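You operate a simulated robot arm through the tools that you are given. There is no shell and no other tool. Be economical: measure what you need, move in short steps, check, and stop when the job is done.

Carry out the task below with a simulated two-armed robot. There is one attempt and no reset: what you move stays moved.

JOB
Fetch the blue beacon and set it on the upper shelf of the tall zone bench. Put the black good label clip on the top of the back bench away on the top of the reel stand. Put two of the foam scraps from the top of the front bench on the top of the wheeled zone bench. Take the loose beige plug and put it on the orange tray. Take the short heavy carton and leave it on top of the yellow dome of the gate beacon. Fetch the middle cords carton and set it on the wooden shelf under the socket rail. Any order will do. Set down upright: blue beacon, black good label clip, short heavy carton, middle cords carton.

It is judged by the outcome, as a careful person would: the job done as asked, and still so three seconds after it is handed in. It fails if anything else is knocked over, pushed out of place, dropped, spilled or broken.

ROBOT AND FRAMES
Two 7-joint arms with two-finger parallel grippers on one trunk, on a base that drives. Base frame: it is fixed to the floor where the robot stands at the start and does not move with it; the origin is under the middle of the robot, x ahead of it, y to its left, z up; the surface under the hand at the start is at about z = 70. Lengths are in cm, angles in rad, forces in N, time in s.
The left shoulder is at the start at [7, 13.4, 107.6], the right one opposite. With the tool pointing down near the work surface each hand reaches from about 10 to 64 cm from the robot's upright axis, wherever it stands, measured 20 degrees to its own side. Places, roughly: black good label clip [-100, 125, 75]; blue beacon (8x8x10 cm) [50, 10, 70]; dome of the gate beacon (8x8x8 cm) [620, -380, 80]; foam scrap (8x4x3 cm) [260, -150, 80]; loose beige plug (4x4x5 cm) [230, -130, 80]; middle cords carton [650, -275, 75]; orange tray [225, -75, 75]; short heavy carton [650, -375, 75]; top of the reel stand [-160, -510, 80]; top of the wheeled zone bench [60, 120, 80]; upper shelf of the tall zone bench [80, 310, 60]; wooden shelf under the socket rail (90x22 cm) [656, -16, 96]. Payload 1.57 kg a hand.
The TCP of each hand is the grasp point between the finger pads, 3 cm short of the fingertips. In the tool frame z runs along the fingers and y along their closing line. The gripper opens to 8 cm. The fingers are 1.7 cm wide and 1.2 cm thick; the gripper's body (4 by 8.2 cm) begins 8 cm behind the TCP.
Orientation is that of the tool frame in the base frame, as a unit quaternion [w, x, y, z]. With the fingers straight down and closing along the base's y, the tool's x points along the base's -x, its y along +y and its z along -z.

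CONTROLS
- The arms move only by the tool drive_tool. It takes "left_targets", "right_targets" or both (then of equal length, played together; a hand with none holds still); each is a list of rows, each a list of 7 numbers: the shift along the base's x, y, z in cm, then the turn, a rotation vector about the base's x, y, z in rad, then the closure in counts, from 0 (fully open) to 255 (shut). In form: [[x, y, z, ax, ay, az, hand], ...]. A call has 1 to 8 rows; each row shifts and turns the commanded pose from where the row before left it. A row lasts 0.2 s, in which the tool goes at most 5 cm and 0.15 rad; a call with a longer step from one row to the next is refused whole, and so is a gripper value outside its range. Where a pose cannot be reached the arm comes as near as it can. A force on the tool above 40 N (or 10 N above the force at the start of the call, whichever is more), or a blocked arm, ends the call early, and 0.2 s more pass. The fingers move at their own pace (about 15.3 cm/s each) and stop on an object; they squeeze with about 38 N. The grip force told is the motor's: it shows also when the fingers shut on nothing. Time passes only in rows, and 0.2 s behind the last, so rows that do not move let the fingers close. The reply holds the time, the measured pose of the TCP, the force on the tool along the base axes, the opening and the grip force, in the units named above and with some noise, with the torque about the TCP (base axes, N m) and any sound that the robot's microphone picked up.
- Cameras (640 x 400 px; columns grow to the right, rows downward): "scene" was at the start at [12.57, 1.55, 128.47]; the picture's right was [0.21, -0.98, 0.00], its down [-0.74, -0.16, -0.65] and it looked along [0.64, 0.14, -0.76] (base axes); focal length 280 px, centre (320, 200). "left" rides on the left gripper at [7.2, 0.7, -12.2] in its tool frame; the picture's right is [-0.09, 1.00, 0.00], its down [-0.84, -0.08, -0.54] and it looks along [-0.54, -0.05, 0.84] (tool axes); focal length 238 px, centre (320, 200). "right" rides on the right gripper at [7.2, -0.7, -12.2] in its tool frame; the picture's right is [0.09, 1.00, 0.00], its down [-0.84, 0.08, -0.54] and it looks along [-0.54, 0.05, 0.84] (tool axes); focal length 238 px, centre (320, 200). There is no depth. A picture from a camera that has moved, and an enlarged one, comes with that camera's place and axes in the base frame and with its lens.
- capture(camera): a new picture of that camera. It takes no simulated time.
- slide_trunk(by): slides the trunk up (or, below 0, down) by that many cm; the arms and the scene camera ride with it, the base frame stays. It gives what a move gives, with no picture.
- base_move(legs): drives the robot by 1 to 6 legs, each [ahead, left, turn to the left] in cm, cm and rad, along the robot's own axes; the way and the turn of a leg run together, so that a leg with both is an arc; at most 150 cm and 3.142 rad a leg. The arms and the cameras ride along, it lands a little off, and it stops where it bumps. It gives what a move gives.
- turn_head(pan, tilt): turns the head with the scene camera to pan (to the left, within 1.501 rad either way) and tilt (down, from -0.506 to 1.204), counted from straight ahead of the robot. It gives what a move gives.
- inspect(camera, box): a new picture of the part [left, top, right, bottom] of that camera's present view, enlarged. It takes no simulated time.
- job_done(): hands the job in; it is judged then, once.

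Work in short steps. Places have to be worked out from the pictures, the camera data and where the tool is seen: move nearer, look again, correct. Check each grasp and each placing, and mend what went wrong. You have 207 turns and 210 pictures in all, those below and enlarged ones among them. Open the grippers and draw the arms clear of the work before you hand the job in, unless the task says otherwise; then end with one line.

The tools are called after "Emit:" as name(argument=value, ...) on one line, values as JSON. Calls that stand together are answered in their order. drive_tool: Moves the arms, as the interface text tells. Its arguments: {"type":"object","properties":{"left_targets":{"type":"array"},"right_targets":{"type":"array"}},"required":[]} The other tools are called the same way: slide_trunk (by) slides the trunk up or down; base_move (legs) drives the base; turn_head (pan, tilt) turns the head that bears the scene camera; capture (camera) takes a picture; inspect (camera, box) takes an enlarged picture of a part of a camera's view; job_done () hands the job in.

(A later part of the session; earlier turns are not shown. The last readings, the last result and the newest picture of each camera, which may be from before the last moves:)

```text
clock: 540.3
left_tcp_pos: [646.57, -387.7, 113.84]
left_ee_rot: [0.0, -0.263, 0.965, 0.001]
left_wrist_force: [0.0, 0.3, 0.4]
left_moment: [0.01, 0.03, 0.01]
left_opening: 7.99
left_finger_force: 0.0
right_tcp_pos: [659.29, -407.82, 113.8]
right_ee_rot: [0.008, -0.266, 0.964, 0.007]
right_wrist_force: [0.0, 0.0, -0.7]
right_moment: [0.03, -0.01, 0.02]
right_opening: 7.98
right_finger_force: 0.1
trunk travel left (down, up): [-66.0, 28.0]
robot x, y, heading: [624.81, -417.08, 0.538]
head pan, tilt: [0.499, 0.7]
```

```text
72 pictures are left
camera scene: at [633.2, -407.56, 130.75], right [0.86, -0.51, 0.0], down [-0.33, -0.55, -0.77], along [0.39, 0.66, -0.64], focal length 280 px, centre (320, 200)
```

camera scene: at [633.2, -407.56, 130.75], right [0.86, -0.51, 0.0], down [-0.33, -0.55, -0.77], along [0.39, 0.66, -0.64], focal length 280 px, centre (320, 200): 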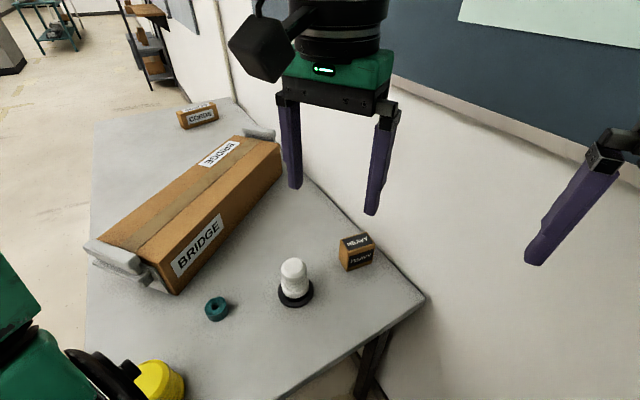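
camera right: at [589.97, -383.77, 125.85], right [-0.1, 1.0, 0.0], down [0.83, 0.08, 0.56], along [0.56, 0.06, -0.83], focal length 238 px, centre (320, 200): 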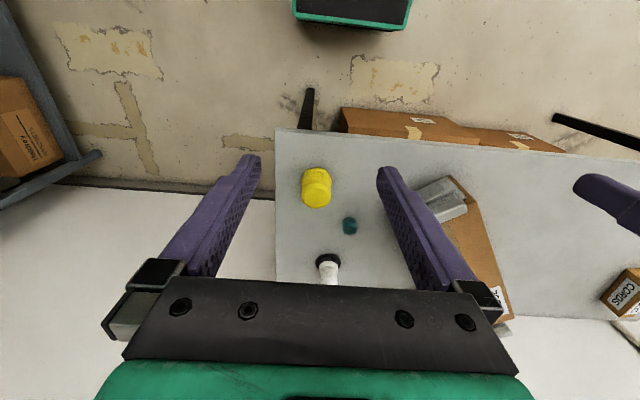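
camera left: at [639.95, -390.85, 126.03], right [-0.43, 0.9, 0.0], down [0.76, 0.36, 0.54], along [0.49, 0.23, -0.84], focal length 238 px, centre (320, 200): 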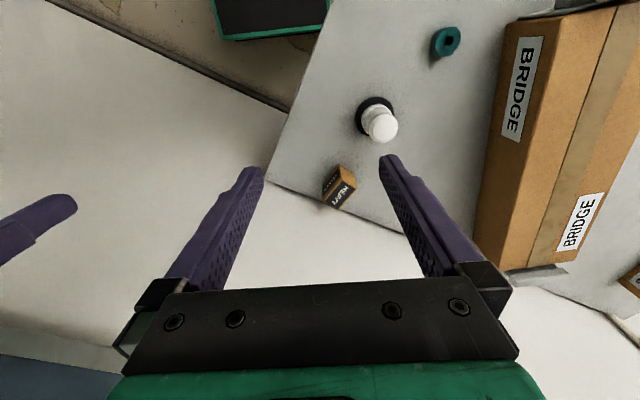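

Carton centre is about (662.5,-375), top z≈81. I lower the trunk and bring the left hand above it with its closing axis turned along y.

Emit:
slide_trunk(by=-14)

Emit:
drive_tool(left_targets=[[3.2, 2.5, 0, 0, 0, -0.135, 0], [3.2, 2.5, 0, 0, 0, -0.135, 0], [3.2, 2.5, -1, 0, 0, -0.135, 0], [3.2, 2.5, -2, 0, 0, -0.135, 0], [3, 2.6, -3, 0, 0, 0, 0]])

Emit:
capture(camera="left")

```text
clock: 542.0
left_tcp_pos: [646.47, -387.77, 99.74]
left_ee_rot: [0.0, -0.263, 0.965, 0.001]
left_wrist_force: [0.4, -0.8, 0.7]
left_moment: [-0.03, 0.02, -0.02]
left_opening: 7.99
left_finger_force: 0.0
right_tcp_pos: [659.29, -407.87, 99.88]
right_ee_rot: [0.008, -0.267, 0.964, 0.006]
right_wrist_force: [0.5, 1.1, 0.5]
right_moment: [0.01, 0.0, 0.01]
right_opening: 7.99
right_finger_force: 0.0
trunk travel left (down, up): [-52.0, 42.0]
robot x, y, heading: [624.73, -417.23, 0.534]
head pan, tilt: [0.499, 0.7]
```

```text
clock: 543.2
left_tcp_pos: [659.7, -375.85, 94.49]
left_ee_rot: [0.0, 0.003, 1.0, 0.001]
left_wrist_force: [0.0, -0.8, 0.0]
left_moment: [-0.05, -0.01, 0.01]
left_opening: 8.01
left_finger_force: 0.1
left hand out of reach, approached as far as the arm can: row 4, 5
right_tcp_pos: [659.15, -407.67, 99.97]
right_ee_rot: [0.009, -0.266, 0.964, 0.005]
right_wrist_force: [0.0, 0.2, -0.5]
right_moment: [0.0, 0.01, 0.0]
right_opening: 7.98
right_finger_force: 0.1
trunk travel left (down, up): [-52.0, 42.0]
robot x, y, heading: [624.45, -417.14, 0.533]
head pan, tilt: [0.499, 0.7]
```

```text
71 pictures are left
camera left: at [652.54, -375.27, 106.58], right [0.1, 1.0, 0.0], down [0.84, -0.08, 0.54], along [0.54, -0.05, -0.84], focal length 238 px, centre (320, 200)
```

left: 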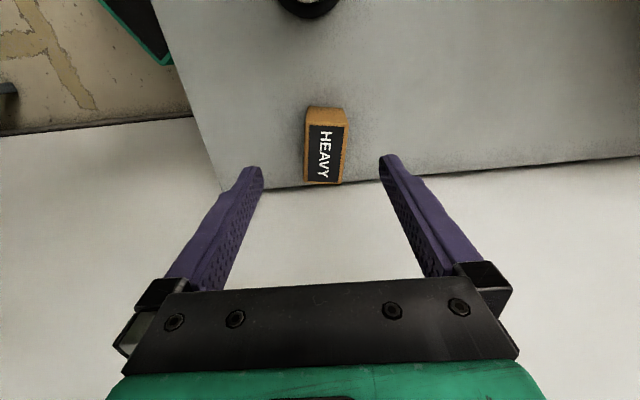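

Carton at (662.7,-375.4). The arm is near its reach limit, so I drive 5 cm closer, then correct and descend.

Emit:
base_move(legs=[[5, 0, 0]])

Emit:
drive_tool(left_targets=[[-1.8, -2, 0, 0, 0, 0, 0], [0, 0, -4, 0, 0, 0, 0], [0, 0, -4, 0, 0, 0, 0]])

Emit:
capture(camera="left")

```text
clock: 544.2
left_tcp_pos: [662.44, -374.24, 94.5]
left_ee_rot: [0.002, 0.006, 1.0, 0.002]
left_wrist_force: [0.5, -0.5, 0.9]
left_moment: [-0.02, -0.01, -0.01]
left_opening: 7.97
left_finger_force: 0.1
right_tcp_pos: [661.78, -405.98, 100.15]
right_ee_rot: [0.015, -0.266, 0.964, 0.005]
right_wrist_force: [-0.2, 0.1, 0.5]
right_moment: [0.0, 0.01, 0.0]
right_opening: 7.98
right_finger_force: 0.2
trunk travel left (down, up): [-52.0, 42.0]
robot x, y, heading: [627.7, -415.18, 0.526]
head pan, tilt: [0.499, 0.7]
stopped in leg 1: the robot was blocked; the commanded pose is now the measured one
```

```text
clock: 545.0
left_tcp_pos: [660.74, -376.11, 86.55]
left_ee_rot: [0.003, 0.006, 1.0, 0.001]
left_wrist_force: [-0.4, -0.4, -0.3]
left_moment: [-0.02, -0.04, 0.01]
left_opening: 8.01
left_finger_force: 0.0
right_tcp_pos: [661.61, -406.04, 100.13]
right_ee_rot: [0.014, -0.267, 0.964, 0.006]
right_wrist_force: [-0.3, -0.1, 0.0]
right_moment: [0.03, -0.03, 0.01]
right_opening: 8.0
right_finger_force: 0.1
trunk travel left (down, up): [-52.0, 42.0]
robot x, y, heading: [627.83, -415.48, 0.526]
head pan, tilt: [0.499, 0.7]
```

```text
70 pictures are left
camera left: at [653.56, -375.37, 98.72], right [0.1, 0.99, 0.0], down [0.83, -0.09, 0.55], along [0.54, -0.05, -0.84], focal length 238 px, centre (320, 200)
```

left: 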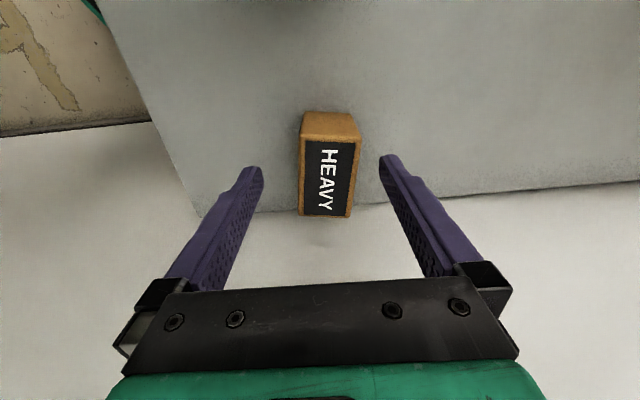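

Blocked lightly (the right hand is at the wall), so I pull it back. The carton top is at (662.9,-375.5); I descend and grip with the left hand.

Emit:
drive_tool(left_targets=[[1.2, 0.6, -2, 0, 0, 0, 0], [0, 0, -3, 0, 0, 0, 0], [0, 0, -2.4, 0, 0, 0, 0], [0, 0, 0, 0, 0, 0, 255], [0, 0, 0, 0, 0, 0, 255], [0, 0, 0, 0, 0, 0, 255], [0, 0, 2, 0, 0, 0, 255], [-0.5, 0, 3, 0, 0, 0, 255]], right_targets=[[-4, -2, 0, 0, 0, 0, 0], [-4, -2, 0, 0, 0, 0, 0], [0, 0, 0, 0, 0, 0, 0], [0, 0, 0, 0, 0, 0, 0], [0, 0, 0, 0, 0, 0, 0], [0, 0, 0, 0, 0, 0, 0], [0, 0, 0, 0, 0, 0, 0], [0, 0, 0, 0, 0, 0, 0]])

Emit:
capture(camera="left")

```text
clock: 546.8
left_tcp_pos: [661.71, -375.66, 84.18]
left_ee_rot: [0.001, 0.005, 1.0, 0.002]
left_wrist_force: [0.0, -0.2, -2.7]
left_moment: [-0.02, 0.0, 0.04]
left_opening: 4.63
left_finger_force: 38.1
right_tcp_pos: [653.83, -409.94, 99.99]
right_ee_rot: [0.013, -0.266, 0.964, 0.006]
right_wrist_force: [-0.3, 0.0, -0.3]
right_moment: [0.04, 0.04, 0.01]
right_opening: 7.99
right_finger_force: 0.1
trunk travel left (down, up): [-52.0, 42.0]
robot x, y, heading: [627.93, -415.75, 0.531]
head pan, tilt: [0.499, 0.7]
```

```text
69 pictures are left
camera left: at [654.44, -375.06, 96.36], right [0.1, 0.99, 0.0], down [0.83, -0.09, 0.54], along [0.54, -0.05, -0.84], focal length 238 px, centre (320, 200)
```

left: 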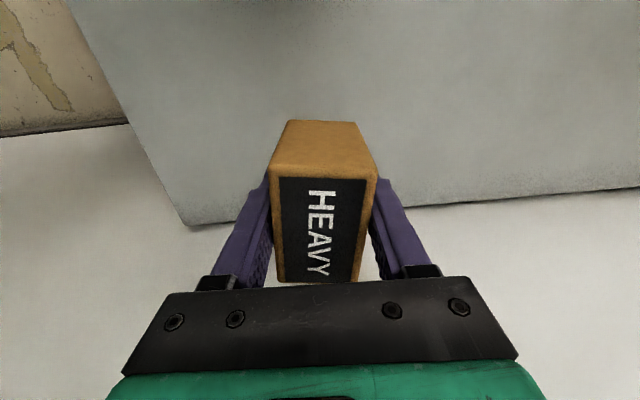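

Carton gripped. I raise it clear, draw it in while yawing back, and drive round to the front of the table facing the dome.

Emit:
drive_tool(left_targets=[[-0.5, 0, 4, 0, 0, 0, 255], [-0.5, 0, 4, 0, 0, 0, 255], [-1, -1, 4, 0, 0, 0, 255], [-2.5, -2.5, 2, 0, 0, 0.133, 255], [-2.5, -2.5, 2, 0, 0, 0.133, 255], [-2.5, -2.5, 0, 0, 0, 0.133, 255], [-2.5, -2.5, 0, 0, 0, 0.133, 255]])

Emit:
base_move(legs=[[-26, 11, 0], [0, 0, -0.53], [-32, 0, 0], [0, 24, 0]])

Emit:
turn_head(pan=0.1, tilt=0.6)

Emit:
capture(camera="left")

Emit:
capture(camera="scene")

```text
clock: 548.4
left_tcp_pos: [649.27, -386.74, 100.13]
left_ee_rot: [0.002, -0.259, 0.966, 0.001]
left_wrist_force: [-0.3, -0.4, -4.1]
left_moment: [-0.02, -0.01, -0.01]
left_opening: 4.6
left_finger_force: 37.8
right_tcp_pos: [653.88, -409.86, 100.12]
right_ee_rot: [0.012, -0.267, 0.964, 0.006]
right_wrist_force: [-0.9, 0.0, -0.4]
right_moment: [0.03, 0.01, -0.02]
right_opening: 7.98
right_finger_force: 0.1
trunk travel left (down, up): [-52.0, 42.0]
robot x, y, heading: [627.84, -415.37, 0.532]
head pan, tilt: [0.499, 0.7]
```

```text
clock: 554.9
left_tcp_pos: [602.5, -380.45, 99.76]
left_ee_rot: [-0.001, 0.006, 1.0, 0.001]
left_wrist_force: [0.2, 0.0, -3.4]
left_moment: [-0.02, 0.0, -0.02]
left_opening: 4.55
left_finger_force: 37.7
right_tcp_pos: [594.64, -402.73, 99.81]
right_ee_rot: [0.01, -0.002, 1.0, 0.003]
right_wrist_force: [0.1, 0.6, -0.5]
right_moment: [-0.01, -0.03, 0.0]
right_opening: 8.0
right_finger_force: 0.2
trunk travel left (down, up): [-52.0, 42.0]
robot x, y, heading: [568.53, -394.35, -0.0]
head pan, tilt: [0.499, 0.7]
```

```text
clock: 555.8
left_tcp_pos: [602.55, -380.41, 99.8]
left_ee_rot: [-0.002, 0.006, 1.0, 0.0]
left_wrist_force: [0.9, -0.2, -3.6]
left_moment: [0.02, -0.01, -0.01]
left_opening: 4.55
left_finger_force: 38.1
right_tcp_pos: [594.6, -402.75, 99.81]
right_ee_rot: [0.011, -0.003, 1.0, 0.003]
right_wrist_force: [0.5, 0.1, 0.6]
right_moment: [-0.02, 0.02, 0.01]
right_opening: 8.01
right_finger_force: 0.1
trunk travel left (down, up): [-52.0, 42.0]
robot x, y, heading: [568.54, -394.07, 0.001]
head pan, tilt: [0.099, 0.6]
```

```text
68 pictures are left
camera left: at [595.39, -379.74, 112.1], right [0.1, 0.99, 0.0], down [0.84, -0.09, 0.54], along [0.54, -0.06, -0.84], focal length 238 px, centre (320, 200)
```

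left: 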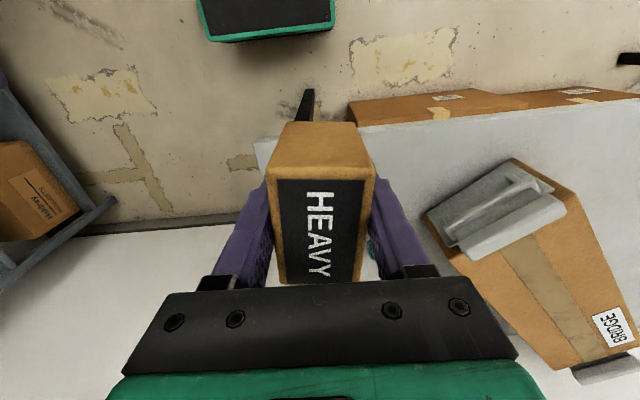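

```text
67 pictures are left
camera scene: at [582.59, -393.23, 117.6], right [0.1, -1.0, 0.0], down [-0.56, -0.06, -0.82], along [0.82, 0.08, -0.57], focal length 280 px, centre (320, 200)
```

scene: 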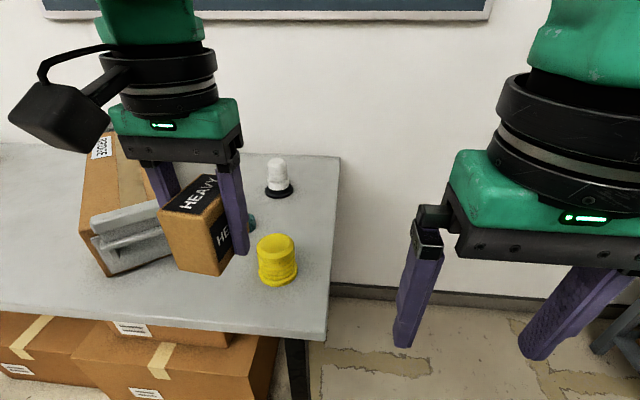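

Carton hangs upright. I triangulate the dome with the right camera and an enlarged scene view.

Emit:
capture(camera="right")

Emit:
inspect(camera="scene", box=[220, 200, 340, 300])

```text
66 pictures are left
camera right: at [587.1, -403.58, 111.77], right [-0.1, 1.0, 0.0], down [0.82, 0.08, 0.56], along [0.56, 0.06, -0.83], focal length 238 px, centre (320, 200)
```

right: 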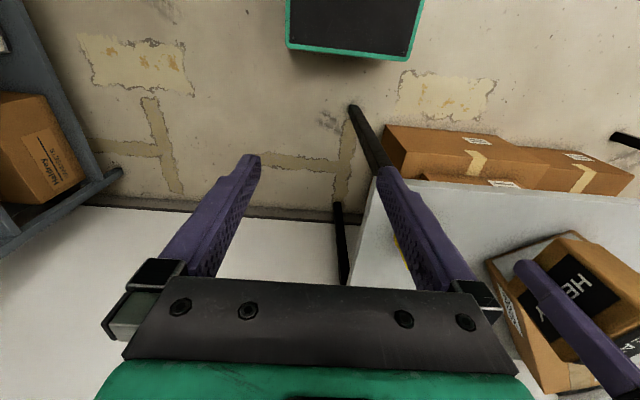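

```text
4.00 times, centred on (280, 250) of scene
camera zoom: at [582.59, -393.23, 117.6], right [0.1, -1.0, 0.0], down [-0.56, -0.06, -0.82], along [0.82, 0.08, -0.57], focal length 1120 px, centre (480, 0)
```

zoom: 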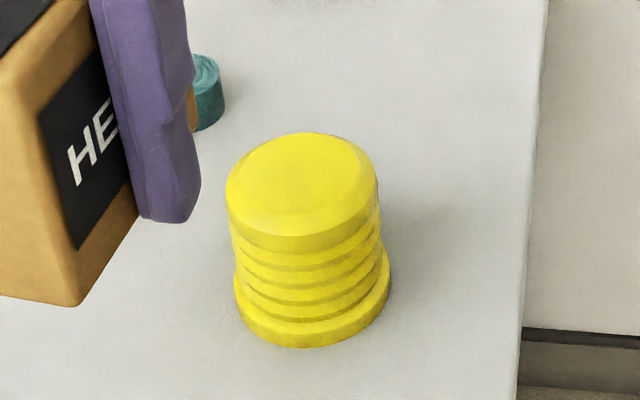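

The dome has a flat top ~5.6 cm wide, centred at (618.4,-381.7), z≈83. I move the carton over it and descend to just above.

Emit:
drive_tool(left_targets=[[4, -0.4, 0, 0, 0, 0, 255], [4, -0.4, 0, 0, 0, 0, 255], [4, -0.3, 0, 0, 0, 0, 255], [3, -0.2, -1, 0, 0, 0, 255], [0, 0, -3, 0, 0, 0, 255], [0, 0, -3, 0, 0, 0, 255], [0, 0, -2.5, 0, 0, 0, 255]])

Emit:
capture(camera="scene")

Emit:
inspect(camera="scene", box=[220, 180, 340, 300])

```text
clock: 557.4
left_tcp_pos: [615.86, -380.11, 89.43]
left_ee_rot: [-0.002, 0.007, 1.0, 0.0]
left_wrist_force: [0.8, 0.3, -3.6]
left_moment: [0.05, 0.03, 0.02]
left_opening: 4.55
left_finger_force: 38.1
left hand out of reach, approached as far as the arm can: row 3, 4
right_tcp_pos: [594.68, -402.63, 99.75]
right_ee_rot: [0.01, -0.003, 1.0, 0.002]
right_wrist_force: [-0.5, -0.8, 0.7]
right_moment: [-0.01, 0.0, 0.02]
right_opening: 7.99
right_finger_force: 0.1
trunk travel left (down, up): [-52.0, 42.0]
robot x, y, heading: [569.07, -394.11, -0.001]
head pan, tilt: [0.099, 0.6]
```

```text
64 pictures are left
camera scene: at [582.62, -393.22, 117.6], right [0.1, -1.0, 0.0], down [-0.56, -0.05, -0.82], along [0.82, 0.08, -0.57], focal length 280 px, centre (320, 200)
```

scene: 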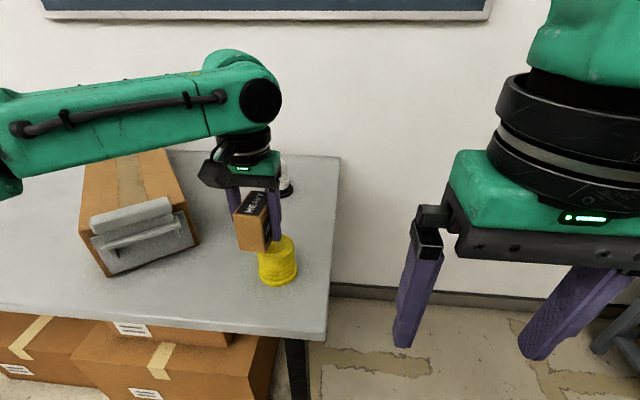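

```text
3.33 times, centred on (280, 240) of scene
camera zoom: at [582.62, -393.22, 117.6], right [0.1, -1.0, 0.0], down [-0.56, -0.05, -0.82], along [0.82, 0.08, -0.57], focal length 933 px, centre (453, 67)
```

zoom: 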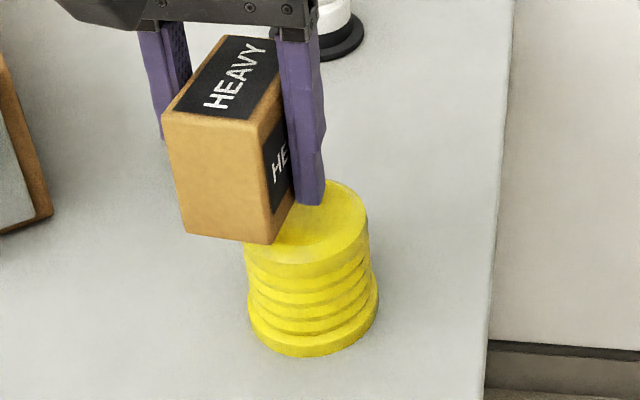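

The arm is slightly short; I move the base 3 cm ahead and 1.6 cm right, and trim.

Emit:
base_move(legs=[[3, -1.6, 0]])

Emit:
inspect(camera="scene", box=[220, 180, 340, 300])

```text
clock: 558.2
left_tcp_pos: [618.78, -381.76, 89.49]
left_ee_rot: [-0.002, 0.005, 1.0, 0.0]
left_wrist_force: [0.7, -0.4, -3.5]
left_moment: [-0.01, 0.04, 0.01]
left_opening: 4.54
left_finger_force: 38.5
right_tcp_pos: [597.51, -404.25, 99.78]
right_ee_rot: [0.011, -0.003, 1.0, 0.002]
right_wrist_force: [0.2, 0.3, 0.1]
right_moment: [-0.01, 0.06, 0.02]
right_opening: 8.01
right_finger_force: 0.1
trunk travel left (down, up): [-52.0, 42.0]
robot x, y, heading: [571.47, -395.23, 0.001]
head pan, tilt: [0.099, 0.6]
```

```text
3.33 times, centred on (280, 240) of scene
camera zoom: at [585.49, -394.77, 117.61], right [0.1, -1.0, 0.0], down [-0.56, -0.06, -0.83], along [0.82, 0.08, -0.56], focal length 933 px, centre (453, 67)
```

zoom: 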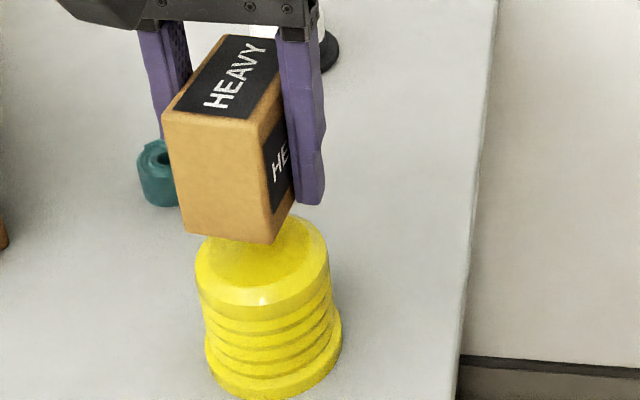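

Carton centre is ~1.5 cm too far ahead. I trim, then lower gently until it touches the dome.

Emit:
drive_tool(left_targets=[[-1.4, -0.2, 0, 0, 0, 0, 255], [0, 0, -1, 0, 0, 0, 255], [0, 0, -0.5, 0, 0, 0, 255], [0, 0, -0.3, 0, 0, 0, 255], [0, 0, -0.3, 0, 0, 0, 255]])

Emit:
inspect(camera="scene", box=[220, 180, 340, 300])

```text
clock: 559.5
left_tcp_pos: [617.57, -381.82, 87.27]
left_ee_rot: [-0.002, 0.005, 1.0, 0.0]
left_wrist_force: [0.2, -0.3, -3.3]
left_moment: [0.02, -0.01, 0.04]
left_opening: 4.52
left_finger_force: 37.8
right_tcp_pos: [597.59, -404.28, 99.76]
right_ee_rot: [0.011, -0.003, 1.0, 0.003]
right_wrist_force: [0.2, -0.3, 0.6]
right_moment: [-0.02, -0.03, 0.0]
right_opening: 8.01
right_finger_force: 0.1
trunk travel left (down, up): [-52.0, 42.0]
robot x, y, heading: [571.67, -395.38, -0.002]
head pan, tilt: [0.099, 0.6]
```

```text
3.33 times, centred on (280, 240) of scene
camera zoom: at [585.57, -394.8, 117.6], right [0.1, -1.0, 0.0], down [-0.56, -0.06, -0.82], along [0.82, 0.08, -0.57], focal length 933 px, centre (453, 67)
```

zoom: 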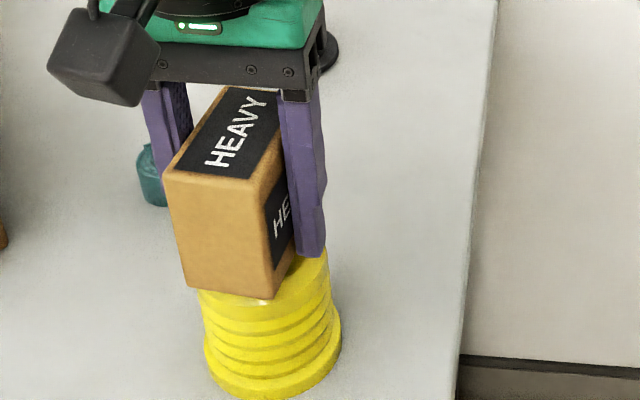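

Well centred. I keep lowering in small steps to contact.

Emit:
drive_tool(left_targets=[[0, -0.3, -0.3, 0, 0, 0, 255], [0, 0, -0.3, 0, 0, 0, 255], [0, 0, -0.3, 0, 0, 0, 255]])

```text
clock: 560.2
left_tcp_pos: [617.42, -382.05, 86.55]
left_ee_rot: [-0.002, 0.007, 1.0, 0.001]
left_wrist_force: [0.0, -0.7, -3.4]
left_moment: [0.01, 0.02, -0.01]
left_opening: 4.54
left_finger_force: 37.6
right_tcp_pos: [597.71, -404.26, 99.77]
right_ee_rot: [0.01, -0.004, 1.0, 0.003]
right_wrist_force: [0.4, 0.7, -0.6]
right_moment: [0.0, -0.04, 0.0]
right_opening: 8.01
right_finger_force: 0.1
trunk travel left (down, up): [-52.0, 42.0]
robot x, y, heading: [571.98, -395.99, -0.001]
head pan, tilt: [0.099, 0.6]
```

Emit:
drive_tool(left_targets=[[0, 0, -0.25, 0, 0, 0, 255], [0, 0, -0.25, 0, 0, 0, 255], [0, 0, -0.25, 0, 0, 0, 255]])

Emit:
inspect(camera="scene", box=[220, 180, 340, 300])

```text
clock: 561.2
left_tcp_pos: [617.32, -382.17, 86.5]
left_ee_rot: [0.008, 0.005, 1.0, 0.0]
left_wrist_force: [-4.9, 1.6, 19.7]
left_moment: [0.14, 0.5, -0.06]
left_opening: 4.54
left_finger_force: 37.9
right_tcp_pos: [597.3, -404.2, 99.89]
right_ee_rot: [0.013, -0.004, 1.0, 0.002]
right_wrist_force: [-0.1, 0.1, -0.4]
right_moment: [-0.02, 0.01, -0.01]
right_opening: 8.0
right_finger_force: 0.1
trunk travel left (down, up): [-52.0, 42.0]
robot x, y, heading: [571.98, -395.65, 0.0]
head pan, tilt: [0.099, 0.6]
stopped in row 3 (left hand): the force on the tool passed its limit at 43 N (the readings are from after the stop); the commanded pose is now the measured one
```

```text
3.33 times, centred on (280, 240) of scene
camera zoom: at [585.15, -394.83, 117.65], right [0.1, -1.0, 0.0], down [-0.56, -0.05, -0.83], along [0.82, 0.08, -0.56], focal length 933 px, centre (453, 67)
```

zoom: 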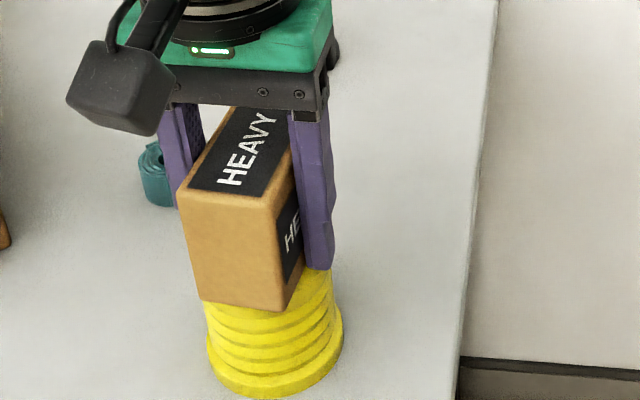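

Contact on the dome. I relieve the press slightly and open, then rise.

Emit:
drive_tool(left_targets=[[0, 0, 0.15, 0, 0, 0, 255], [0, 0, 0, 0, 0, 0, 150], [0, 0, 0, 0, 0, 0, 70], [0, 0, 0, 0, 0, 0, 70], [0, 0, 3, 0, 0, 0, 70], [0, 0, 4, 0, 0, 0, 70], [0, 0, 4, 0, 0, 0, 70]])

Emit:
capture(camera="scene")

```text
clock: 562.8
left_tcp_pos: [617.56, -382.16, 97.25]
left_ee_rot: [0.005, 0.005, 1.0, 0.001]
left_wrist_force: [0.5, -0.1, -0.2]
left_moment: [0.0, 0.0, 0.01]
left_opening: 5.83
left_finger_force: 0.0
right_tcp_pos: [597.65, -404.21, 99.89]
right_ee_rot: [0.01, -0.003, 1.0, 0.002]
right_wrist_force: [0.2, 0.5, 1.3]
right_moment: [0.0, 0.04, 0.0]
right_opening: 7.99
right_finger_force: 0.0
trunk travel left (down, up): [-52.0, 42.0]
robot x, y, heading: [571.64, -395.71, -0.006]
head pan, tilt: [0.099, 0.6]
```

```text
59 pictures are left
camera scene: at [585.55, -394.78, 117.6], right [0.1, -1.0, 0.0], down [-0.56, -0.06, -0.82], along [0.82, 0.08, -0.57], focal length 280 px, centre (320, 200)
```

scene: 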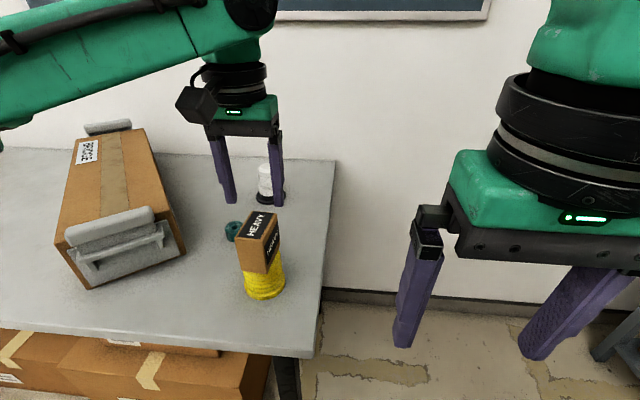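

The carton rests upright on the dome. I retract the left hand upward and drive left to look at the cords cartons.

Emit:
drive_tool(left_targets=[[0, 0, 4.5, 0, 0, 0, 0], [-4, 0, 2, 0, 0, 0, 0], [-4, 0, 0, 0, 0, 0, 0], [-4, 0, 0, 0, 0, 0, 0], [-3, 0, 0, 0, 0, 0, 0]])

Emit:
base_move(legs=[[-12, 0, 0.006], [0, 105, 0]])

Emit:
turn_head(pan=0.0, tilt=0.5)

Emit:
capture(camera="scene")

```text
clock: 564.0
left_tcp_pos: [601.46, -381.45, 103.17]
left_ee_rot: [0.005, 0.005, 1.0, 0.0]
left_wrist_force: [0.7, 0.2, 0.1]
left_moment: [0.01, -0.01, -0.01]
left_opening: 8.01
left_finger_force: 0.0
left hand out of reach, approached as far as the arm can: row 1
right_tcp_pos: [597.46, -404.35, 99.81]
right_ee_rot: [0.011, -0.003, 1.0, 0.003]
right_wrist_force: [0.2, -0.8, -0.4]
right_moment: [0.03, -0.02, 0.05]
right_opening: 8.0
right_finger_force: 0.0
trunk travel left (down, up): [-52.0, 42.0]
robot x, y, heading: [571.82, -395.48, -0.003]
head pan, tilt: [0.099, 0.6]
```

```text
clock: 570.2
left_tcp_pos: [589.5, -277.16, 103.24]
left_ee_rot: [0.004, 0.003, 1.0, 0.001]
left_wrist_force: [-0.2, -0.2, 1.2]
left_moment: [-0.03, 0.01, 0.0]
left_opening: 8.01
left_finger_force: 0.1
right_tcp_pos: [585.53, -299.97, 99.77]
right_ee_rot: [0.011, -0.004, 1.0, 0.002]
right_wrist_force: [0.0, 0.2, 1.1]
right_moment: [0.0, -0.02, 0.0]
right_opening: 8.0
right_finger_force: 0.0
trunk travel left (down, up): [-52.0, 42.0]
robot x, y, heading: [559.47, -291.28, -0.002]
head pan, tilt: [0.099, 0.6]
```

```text
clock: 570.9
left_tcp_pos: [589.54, -277.18, 103.01]
left_ee_rot: [0.004, 0.005, 1.0, 0.001]
left_wrist_force: [0.6, 0.0, -0.4]
left_moment: [-0.02, -0.04, -0.02]
left_opening: 7.99
left_finger_force: 0.0
right_tcp_pos: [585.55, -300.07, 99.88]
right_ee_rot: [0.011, -0.004, 1.0, 0.003]
right_wrist_force: [0.7, -0.3, 0.0]
right_moment: [-0.01, 0.0, -0.02]
right_opening: 8.0
right_finger_force: 0.0
trunk travel left (down, up): [-52.0, 42.0]
robot x, y, heading: [559.64, -291.13, 0.001]
head pan, tilt: [0.0, 0.499]
```

```text
58 pictures are left
camera scene: at [573.75, -291.43, 118.52], right [0.0, -1.0, 0.0], down [-0.48, 0.0, -0.88], along [0.88, 0.0, -0.48], focal length 280 px, centre (320, 200)
```

scene: 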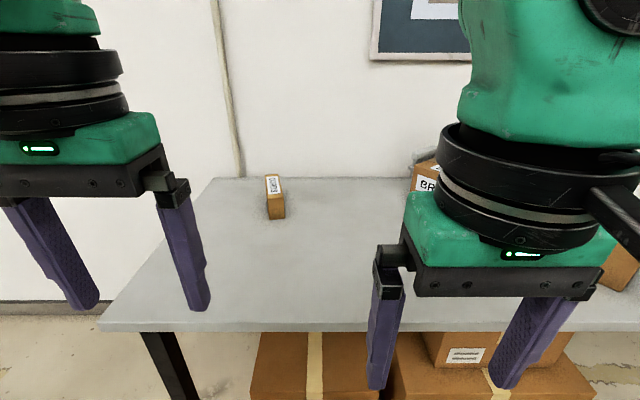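

The CORDS carton stands alone near (646,-279). Since the shelf lies under a rail, I'll grasp it with the forward-tilted left hand. I tilt now.

Emit:
drive_tool(left_targets=[[3.5, 0, 0, 0, 0, 0, 0], [3.5, 0, -1, 0, -0.15, 0, 0], [3.5, 0, -1, 0, -0.15, 0, 0], [3.5, 0, -1, 0, -0.15, 0, 0], [3.5, 0, -1, 0, -0.15, 0, 0], [3.5, 0, -1, 0, -0.15, 0, 0], [3, 0, -1, 0, -0.15, 0, 0], [2, 0, -1, 0, -0.06, 0, 0]])

Emit:
capture(camera="left")

Emit:
inspect(camera="scene", box=[180, 150, 340, 260])

```text
clock: 572.7
left_tcp_pos: [615.64, -277.12, 96.07]
left_ee_rot: [0.466, 0.004, 0.885, 0.001]
left_wrist_force: [-0.6, 0.2, -0.4]
left_moment: [-0.03, -0.05, 0.03]
left_opening: 8.03
left_finger_force: 0.1
right_tcp_pos: [585.58, -299.94, 99.7]
right_ee_rot: [0.011, -0.004, 1.0, 0.003]
right_wrist_force: [-0.3, 0.9, -0.2]
right_moment: [0.0, 0.03, 0.05]
right_opening: 7.99
right_finger_force: 0.1
trunk travel left (down, up): [-52.0, 42.0]
robot x, y, heading: [560.07, -291.09, -0.001]
head pan, tilt: [0.0, 0.499]
```

```text
57 pictures are left
camera left: at [601.58, -276.52, 96.96], right [0.06, 0.99, 0.08], down [0.03, -0.08, 1.0], along [1.0, -0.06, -0.03], focal length 238 px, centre (320, 200)
```

left: 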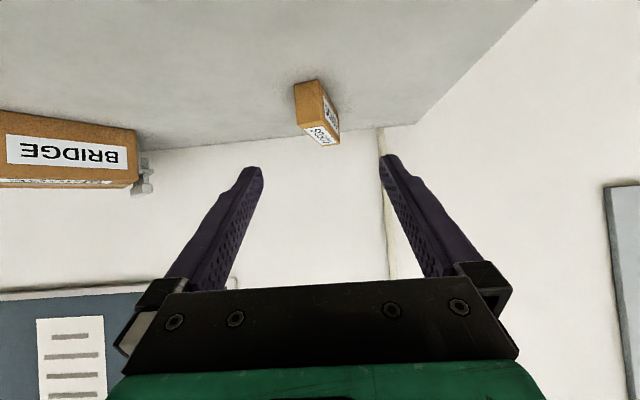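

```text
3.64 times, centred on (260, 205) of scene
camera zoom: at [573.85, -291.42, 118.51], right [0.0, -1.0, 0.0], down [-0.48, 0.0, -0.88], along [0.88, 0.0, -0.48], focal length 1018 px, centre (538, 182)
```

zoom: 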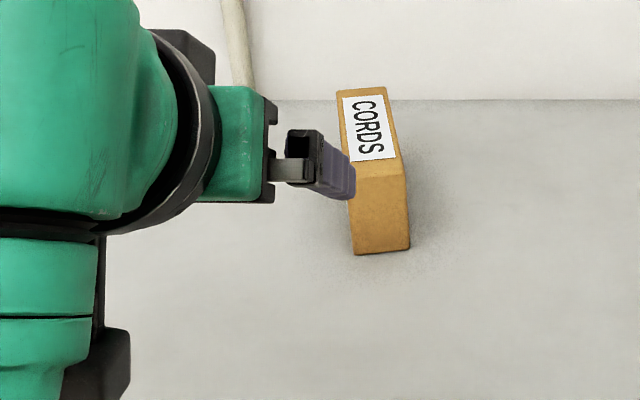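

The carton is ~14.6×4.7×7.5 cm, centre (649,-277.5), yawed ≈0.23. I drive 20 cm forward and align the hand with that yaw just in front of it.

Emit:
base_move(legs=[[20, 0, 0]])

Emit:
drive_tool(left_targets=[[0.6, -1, -3.3, 0, 0, 0.075, 0], [0.6, -1, -3.3, 0, 0, 0.075, 0], [0.5, -1, -3.3, 0, 0, 0.075, 0]])

Emit:
capture(camera="left")

```text
clock: 574.2
left_tcp_pos: [635.03, -276.98, 96.17]
left_ee_rot: [0.466, 0.003, 0.885, 0.003]
left_wrist_force: [0.0, 0.7, -0.7]
left_moment: [0.0, 0.01, 0.02]
left_opening: 7.99
left_finger_force: 0.0
right_tcp_pos: [605.13, -299.83, 99.76]
right_ee_rot: [0.011, -0.005, 1.0, 0.003]
right_wrist_force: [0.0, 0.0, 0.2]
right_moment: [0.0, 0.02, -0.02]
right_opening: 8.01
right_finger_force: 0.0
trunk travel left (down, up): [-52.0, 42.0]
robot x, y, heading: [579.09, -291.35, -0.001]
head pan, tilt: [0.0, 0.499]
```

```text
clock: 575.0
left_tcp_pos: [636.75, -279.93, 86.21]
left_ee_rot: [0.463, -0.097, 0.88, 0.055]
left_wrist_force: [0.2, 0.4, -1.4]
left_moment: [-0.02, -0.03, -0.01]
left_opening: 8.01
left_finger_force: 0.1
right_tcp_pos: [605.21, -299.94, 99.85]
right_ee_rot: [0.011, -0.006, 1.0, 0.003]
right_wrist_force: [0.8, 0.7, -1.1]
right_moment: [0.01, 0.02, -0.02]
right_opening: 8.02
right_finger_force: 0.1
trunk travel left (down, up): [-52.0, 42.0]
robot x, y, heading: [579.5, -291.69, 0.006]
head pan, tilt: [0.0, 0.499]
```

```text
55 pictures are left
camera left: at [622.84, -282.49, 87.17], right [-0.17, 0.98, 0.08], down [0.04, -0.08, 1.0], along [0.98, 0.17, -0.03], focal length 238 px, centre (320, 200)
```

left: 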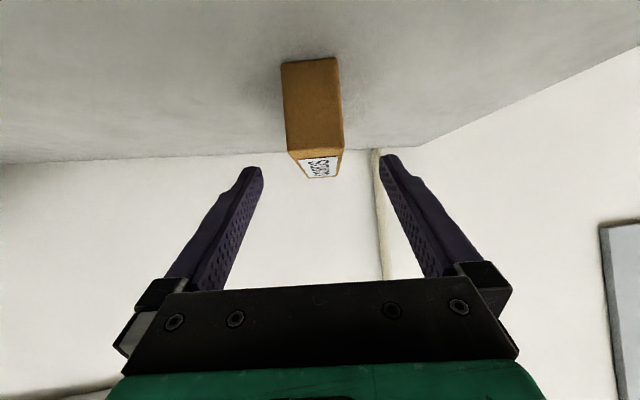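

Squarely aligned. I slide in and grip.

Emit:
drive_tool(left_targets=[[3.4, 0.65, -2.3, 0, 0, 0, 0], [3.4, 0.65, -2.3, 0, 0, 0, 0], [3.4, 0.65, -2.3, 0, 0, 0, 0], [0, 0, 0, 0, 0, 0, 255], [0, 0, 0, 0, 0, 0, 255], [0, 0, 0, 0, 0, 0, 255], [0, 0, 2, 0, 0, 0, 255], [-1, 0, 3, 0, 0, 0, 255]])

Emit:
capture(camera="left")

Emit:
capture(camera="scene")

```text
clock: 576.8
left_tcp_pos: [642.86, -275.06, 85.73]
left_ee_rot: [0.463, -0.097, 0.88, 0.055]
left_wrist_force: [-0.4, 0.3, -2.0]
left_moment: [0.0, 0.08, -0.03]
left_opening: 4.42
left_finger_force: 38.2
left hand out of reach, approached as far as the arm can: row 2, 3
right_tcp_pos: [604.97, -299.92, 99.91]
right_ee_rot: [0.011, -0.005, 1.0, 0.003]
right_wrist_force: [0.2, -0.4, 0.5]
right_moment: [-0.01, -0.04, 0.01]
right_opening: 7.99
right_finger_force: 0.1
trunk travel left (down, up): [-52.0, 42.0]
robot x, y, heading: [579.2, -291.07, 0.002]
head pan, tilt: [0.0, 0.499]
```

```text
54 pictures are left
camera left: at [629.06, -277.6, 86.71], right [-0.17, 0.98, 0.08], down [0.04, -0.08, 1.0], along [0.98, 0.17, -0.03], focal length 238 px, centre (320, 200)
```

left: 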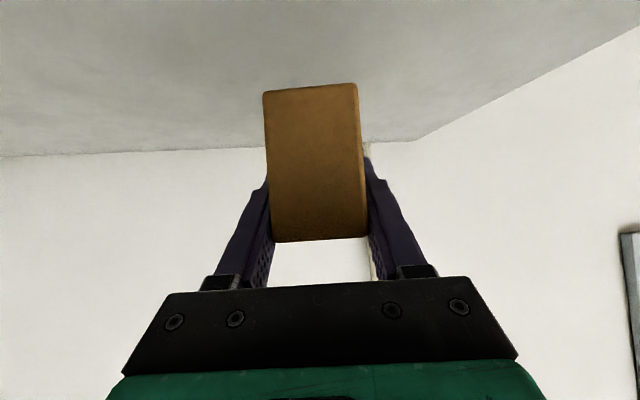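

```text
53 pictures are left
camera scene: at [593.17, -291.37, 118.52], right [0.0, -1.0, 0.0], down [-0.48, 0.0, -0.88], along [0.88, 0.0, -0.48], focal length 280 px, centre (320, 200)
```

scene: 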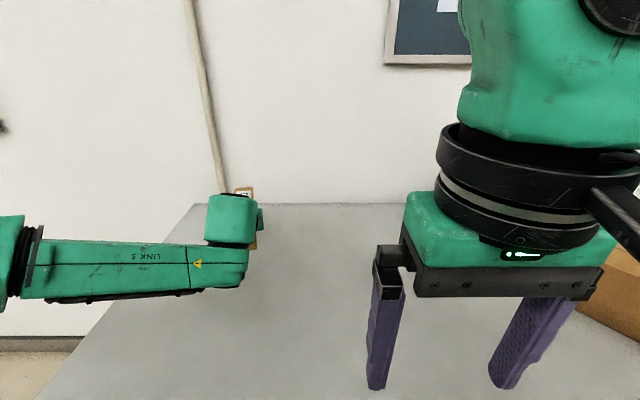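

Carton gripped level (2.8 cm behind its front face). I raise the trunk for the shelf height, back off and drive left, then look at the shelf.

Emit:
slide_trunk(by=22)

Emit:
base_move(legs=[[-42, 0, 0], [0, 140, 0]])

Emit:
turn_head(pan=0.6, tilt=0.35)

Emit:
capture(camera="scene")

```text
clock: 579.2
left_tcp_pos: [643.08, -275.01, 107.64]
left_ee_rot: [0.463, -0.096, 0.88, 0.055]
left_wrist_force: [0.1, 0.6, -2.6]
left_moment: [0.0, 0.13, 0.0]
left_opening: 4.38
left_finger_force: 38.1
right_tcp_pos: [605.14, -299.98, 121.75]
right_ee_rot: [0.01, -0.006, 1.0, 0.003]
right_wrist_force: [-0.7, 0.5, 0.1]
right_moment: [0.03, 0.0, -0.02]
right_opening: 7.98
right_finger_force: 0.1
trunk travel left (down, up): [-74.0, 20.0]
robot x, y, heading: [579.06, -291.07, 0.001]
head pan, tilt: [0.0, 0.499]
```

```text
clock: 588.4
left_tcp_pos: [603.59, -136.92, 107.67]
left_ee_rot: [0.463, -0.08, 0.881, 0.047]
left_wrist_force: [-0.2, -0.7, -2.5]
left_moment: [-0.01, 0.09, -0.03]
left_opening: 4.39
left_finger_force: 37.9
right_tcp_pos: [564.7, -160.34, 121.74]
right_ee_rot: [0.01, 0.013, 1.0, 0.003]
right_wrist_force: [-0.1, 0.1, -0.1]
right_moment: [-0.02, 0.0, 0.0]
right_opening: 8.01
right_finger_force: 0.1
trunk travel left (down, up): [-74.0, 20.0]
robot x, y, heading: [539.2, -150.64, -0.033]
head pan, tilt: [0.0, 0.499]
```

```text
clock: 589.4
left_tcp_pos: [603.59, -136.93, 107.58]
left_ee_rot: [0.463, -0.08, 0.881, 0.046]
left_wrist_force: [-0.3, -0.1, -2.4]
left_moment: [0.01, 0.12, -0.01]
left_opening: 4.39
left_finger_force: 38.6
right_tcp_pos: [564.77, -160.56, 121.86]
right_ee_rot: [0.011, 0.013, 1.0, 0.002]
right_wrist_force: [0.4, -0.7, -0.5]
right_moment: [-0.03, -0.02, 0.02]
right_opening: 7.98
right_finger_force: 0.1
trunk travel left (down, up): [-74.0, 20.0]
robot x, y, heading: [539.16, -150.62, -0.037]
head pan, tilt: [0.6, 0.351]
```

```text
52 pictures are left
camera scene: at [552.05, -146.16, 141.88], right [0.54, -0.84, 0.0], down [-0.29, -0.18, -0.94], along [0.79, 0.5, -0.34], focal length 280 px, centre (320, 200)
```

scene: 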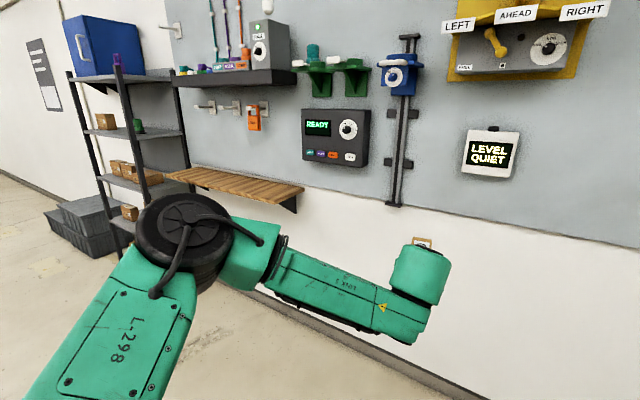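

The slatted wooden shelf is empty (x≈645–667, y≈-62…29, z≈96). I straighten, drive in front of it at robot y≈-42 and stop just short for a look.

Emit:
base_move(legs=[[0, 0, 0.036], [0, 108, 0], [27, 0, 0]])

Emit:
turn_head(pan=0.1, tilt=0.45)

Emit:
capture(camera="scene")

Emit:
capture(camera="left")

```text
clock: 596.8
left_tcp_pos: [630.08, -28.05, 107.77]
left_ee_rot: [0.463, -0.094, 0.88, 0.054]
left_wrist_force: [0.8, 0.6, -2.9]
left_moment: [-0.01, 0.13, -0.02]
left_opening: 4.38
left_finger_force: 37.7
right_tcp_pos: [592.11, -52.72, 121.79]
right_ee_rot: [0.012, -0.003, 1.0, 0.003]
right_wrist_force: [0.1, -0.4, 0.1]
right_moment: [0.0, -0.03, 0.0]
right_opening: 8.0
right_finger_force: 0.0
trunk travel left (down, up): [-74.0, 20.0]
robot x, y, heading: [566.54, -43.93, -0.002]
head pan, tilt: [0.6, 0.351]
```

```text
clock: 597.7
left_tcp_pos: [630.4, -27.99, 107.66]
left_ee_rot: [0.463, -0.094, 0.88, 0.054]
left_wrist_force: [-0.5, -0.8, -2.9]
left_moment: [-0.03, 0.09, 0.02]
left_opening: 4.38
left_finger_force: 38.0
right_tcp_pos: [592.16, -52.67, 121.89]
right_ee_rot: [0.011, -0.003, 1.0, 0.002]
right_wrist_force: [0.1, 0.5, -0.6]
right_moment: [0.02, 0.01, -0.02]
right_opening: 7.97
right_finger_force: 0.1
trunk travel left (down, up): [-74.0, 20.0]
robot x, y, heading: [566.53, -43.88, -0.004]
head pan, tilt: [0.099, 0.45]
```

```text
51 pictures are left
camera scene: at [580.55, -43.12, 140.96], right [0.1, -1.0, 0.0], down [-0.43, -0.04, -0.9], along [0.9, 0.09, -0.44], focal length 280 px, centre (320, 200)
```

scene: 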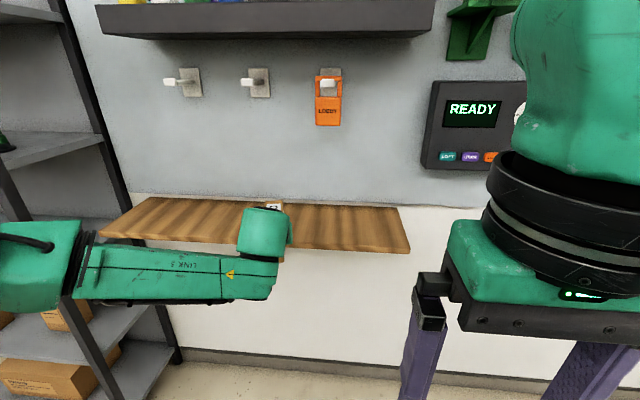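

```text
50 pictures are left
camera left: at [616.46, -30.49, 108.63], right [-0.16, 0.98, 0.08], down [0.05, -0.08, 1.0], along [0.99, 0.17, -0.03], focal length 238 px, centre (320, 200)
```

left: 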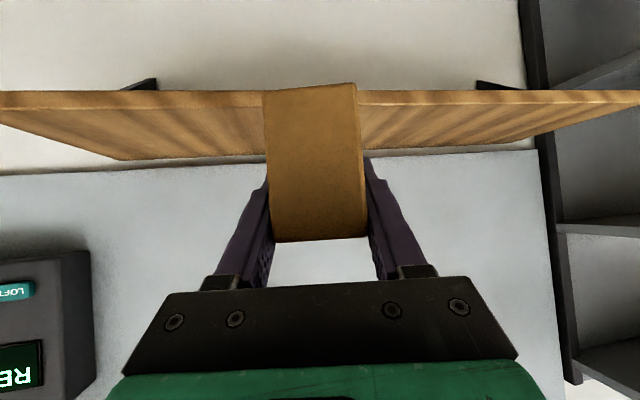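

Shelf surface is at z≈96.5 with its edge at x≈645; the spot at y≈-28 is clear. I drive 21 cm forward and lower partway.

Emit:
base_move(legs=[[21, 0, 0.003]])

Emit:
drive_tool(left_targets=[[0, 0, -2, 0, 0, 0, 255], [0, 0, -1.5, 0, 0, 0, 255], [0, 0, -1, 0, 0, 0, 255]])

Emit:
capture(camera="left")

Emit:
capture(camera="scene")

```text
clock: 599.4
left_tcp_pos: [651.54, -27.62, 107.71]
left_ee_rot: [0.464, -0.096, 0.879, 0.055]
left_wrist_force: [0.0, -0.5, -2.9]
left_moment: [-0.02, 0.1, 0.02]
left_opening: 4.38
left_finger_force: 37.7
right_tcp_pos: [613.29, -52.52, 121.77]
right_ee_rot: [0.012, -0.005, 1.0, 0.003]
right_wrist_force: [0.4, 0.7, 0.0]
right_moment: [-0.01, 0.01, 0.03]
right_opening: 7.99
right_finger_force: 0.0
trunk travel left (down, up): [-74.0, 20.0]
robot x, y, heading: [587.91, -44.08, 0.003]
head pan, tilt: [0.099, 0.45]
```

```text
clock: 600.2
left_tcp_pos: [651.6, -27.72, 103.12]
left_ee_rot: [0.461, -0.096, 0.88, 0.055]
left_wrist_force: [-0.1, -0.2, -1.9]
left_moment: [-0.02, 0.13, -0.01]
left_opening: 4.37
left_finger_force: 37.2
right_tcp_pos: [613.64, -52.56, 121.87]
right_ee_rot: [0.011, -0.006, 1.0, 0.003]
right_wrist_force: [0.3, 0.0, 0.1]
right_moment: [0.0, -0.01, -0.03]
right_opening: 8.02
right_finger_force: 0.1
trunk travel left (down, up): [-74.0, 20.0]
robot x, y, heading: [587.45, -44.09, 0.003]
head pan, tilt: [0.099, 0.45]
```

```text
49 pictures are left
camera left: at [637.68, -30.21, 104.14], right [-0.17, 0.98, 0.08], down [0.05, -0.08, 1.0], along [0.98, 0.17, -0.03], focal length 238 px, centre (320, 200)
```

left: 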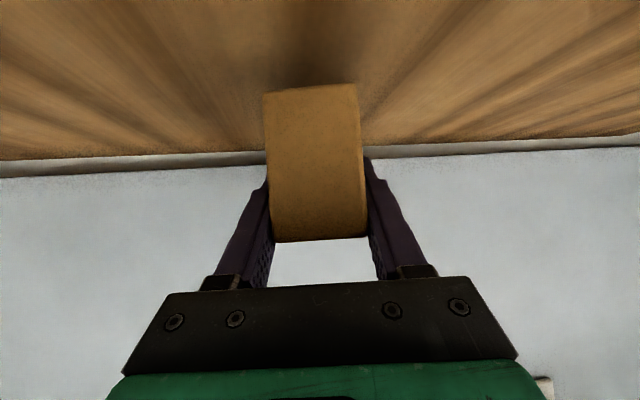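

```text
48 pictures are left
camera scene: at [601.91, -43.06, 140.95], right [0.1, -0.99, 0.0], down [-0.43, -0.04, -0.9], along [0.9, 0.09, -0.44], focal length 280 px, centre (320, 200)
```

scene: 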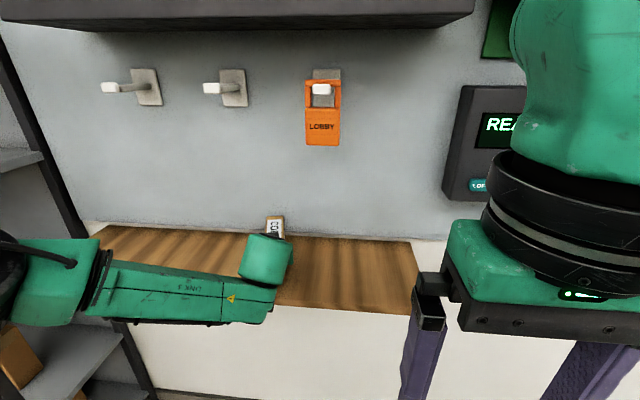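

Position is good. I lower in small steps until it sits on the shelf.

Emit:
drive_tool(left_targets=[[0, 0, -0.5, 0, 0, 0, 255], [0, 0, -0.4, 0, 0, 0, 255], [0, 0, -0.3, 0, 0, 0, 255], [0, 0, -0.3, 0, 0, 0, 255]])

```text
clock: 601.2
left_tcp_pos: [651.4, -27.63, 101.57]
left_ee_rot: [0.462, -0.096, 0.88, 0.055]
left_wrist_force: [0.9, 0.0, -2.9]
left_moment: [-0.03, 0.09, 0.01]
left_opening: 4.39
left_finger_force: 37.8
right_tcp_pos: [613.59, -52.49, 121.83]
right_ee_rot: [0.011, -0.006, 1.0, 0.003]
right_wrist_force: [-0.3, 0.5, -0.1]
right_moment: [0.0, 0.0, 0.02]
right_opening: 7.98
right_finger_force: 0.0
trunk travel left (down, up): [-74.0, 20.0]
robot x, y, heading: [587.76, -44.52, -0.003]
head pan, tilt: [0.099, 0.45]
```

Emit:
drive_tool(left_targets=[[0, 0, -0.3, 0, 0, 0, 255], [0, 0, -0.3, 0, 0, 0, 255], [0, 0, -0.3, 0, 0, 0, 255], [0, 0, -0.3, 0, 0, 0, 255]])

Emit:
capture(camera="left")

```text
clock: 602.2
left_tcp_pos: [651.46, -27.6, 100.73]
left_ee_rot: [0.463, -0.096, 0.879, 0.054]
left_wrist_force: [0.5, -0.8, -0.3]
left_moment: [-0.02, -0.17, 0.02]
left_opening: 4.39
left_finger_force: 38.2
right_tcp_pos: [613.39, -52.47, 121.83]
right_ee_rot: [0.011, -0.005, 1.0, 0.003]
right_wrist_force: [0.0, 0.1, 0.2]
right_moment: [0.0, 0.02, -0.01]
right_opening: 8.0
right_finger_force: 0.2
trunk travel left (down, up): [-74.0, 20.0]
robot x, y, heading: [587.68, -44.0, 0.006]
head pan, tilt: [0.099, 0.45]
```

```text
47 pictures are left
camera left: at [637.54, -30.21, 101.54], right [-0.17, 0.98, 0.08], down [0.04, -0.08, 1.0], along [0.98, 0.17, -0.03], focal length 238 px, centre (320, 200)
```

left: 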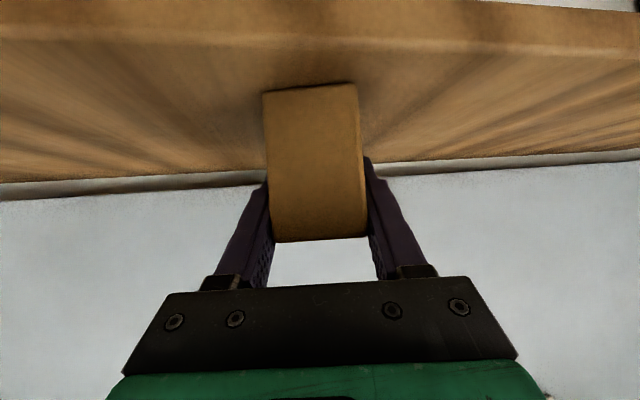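

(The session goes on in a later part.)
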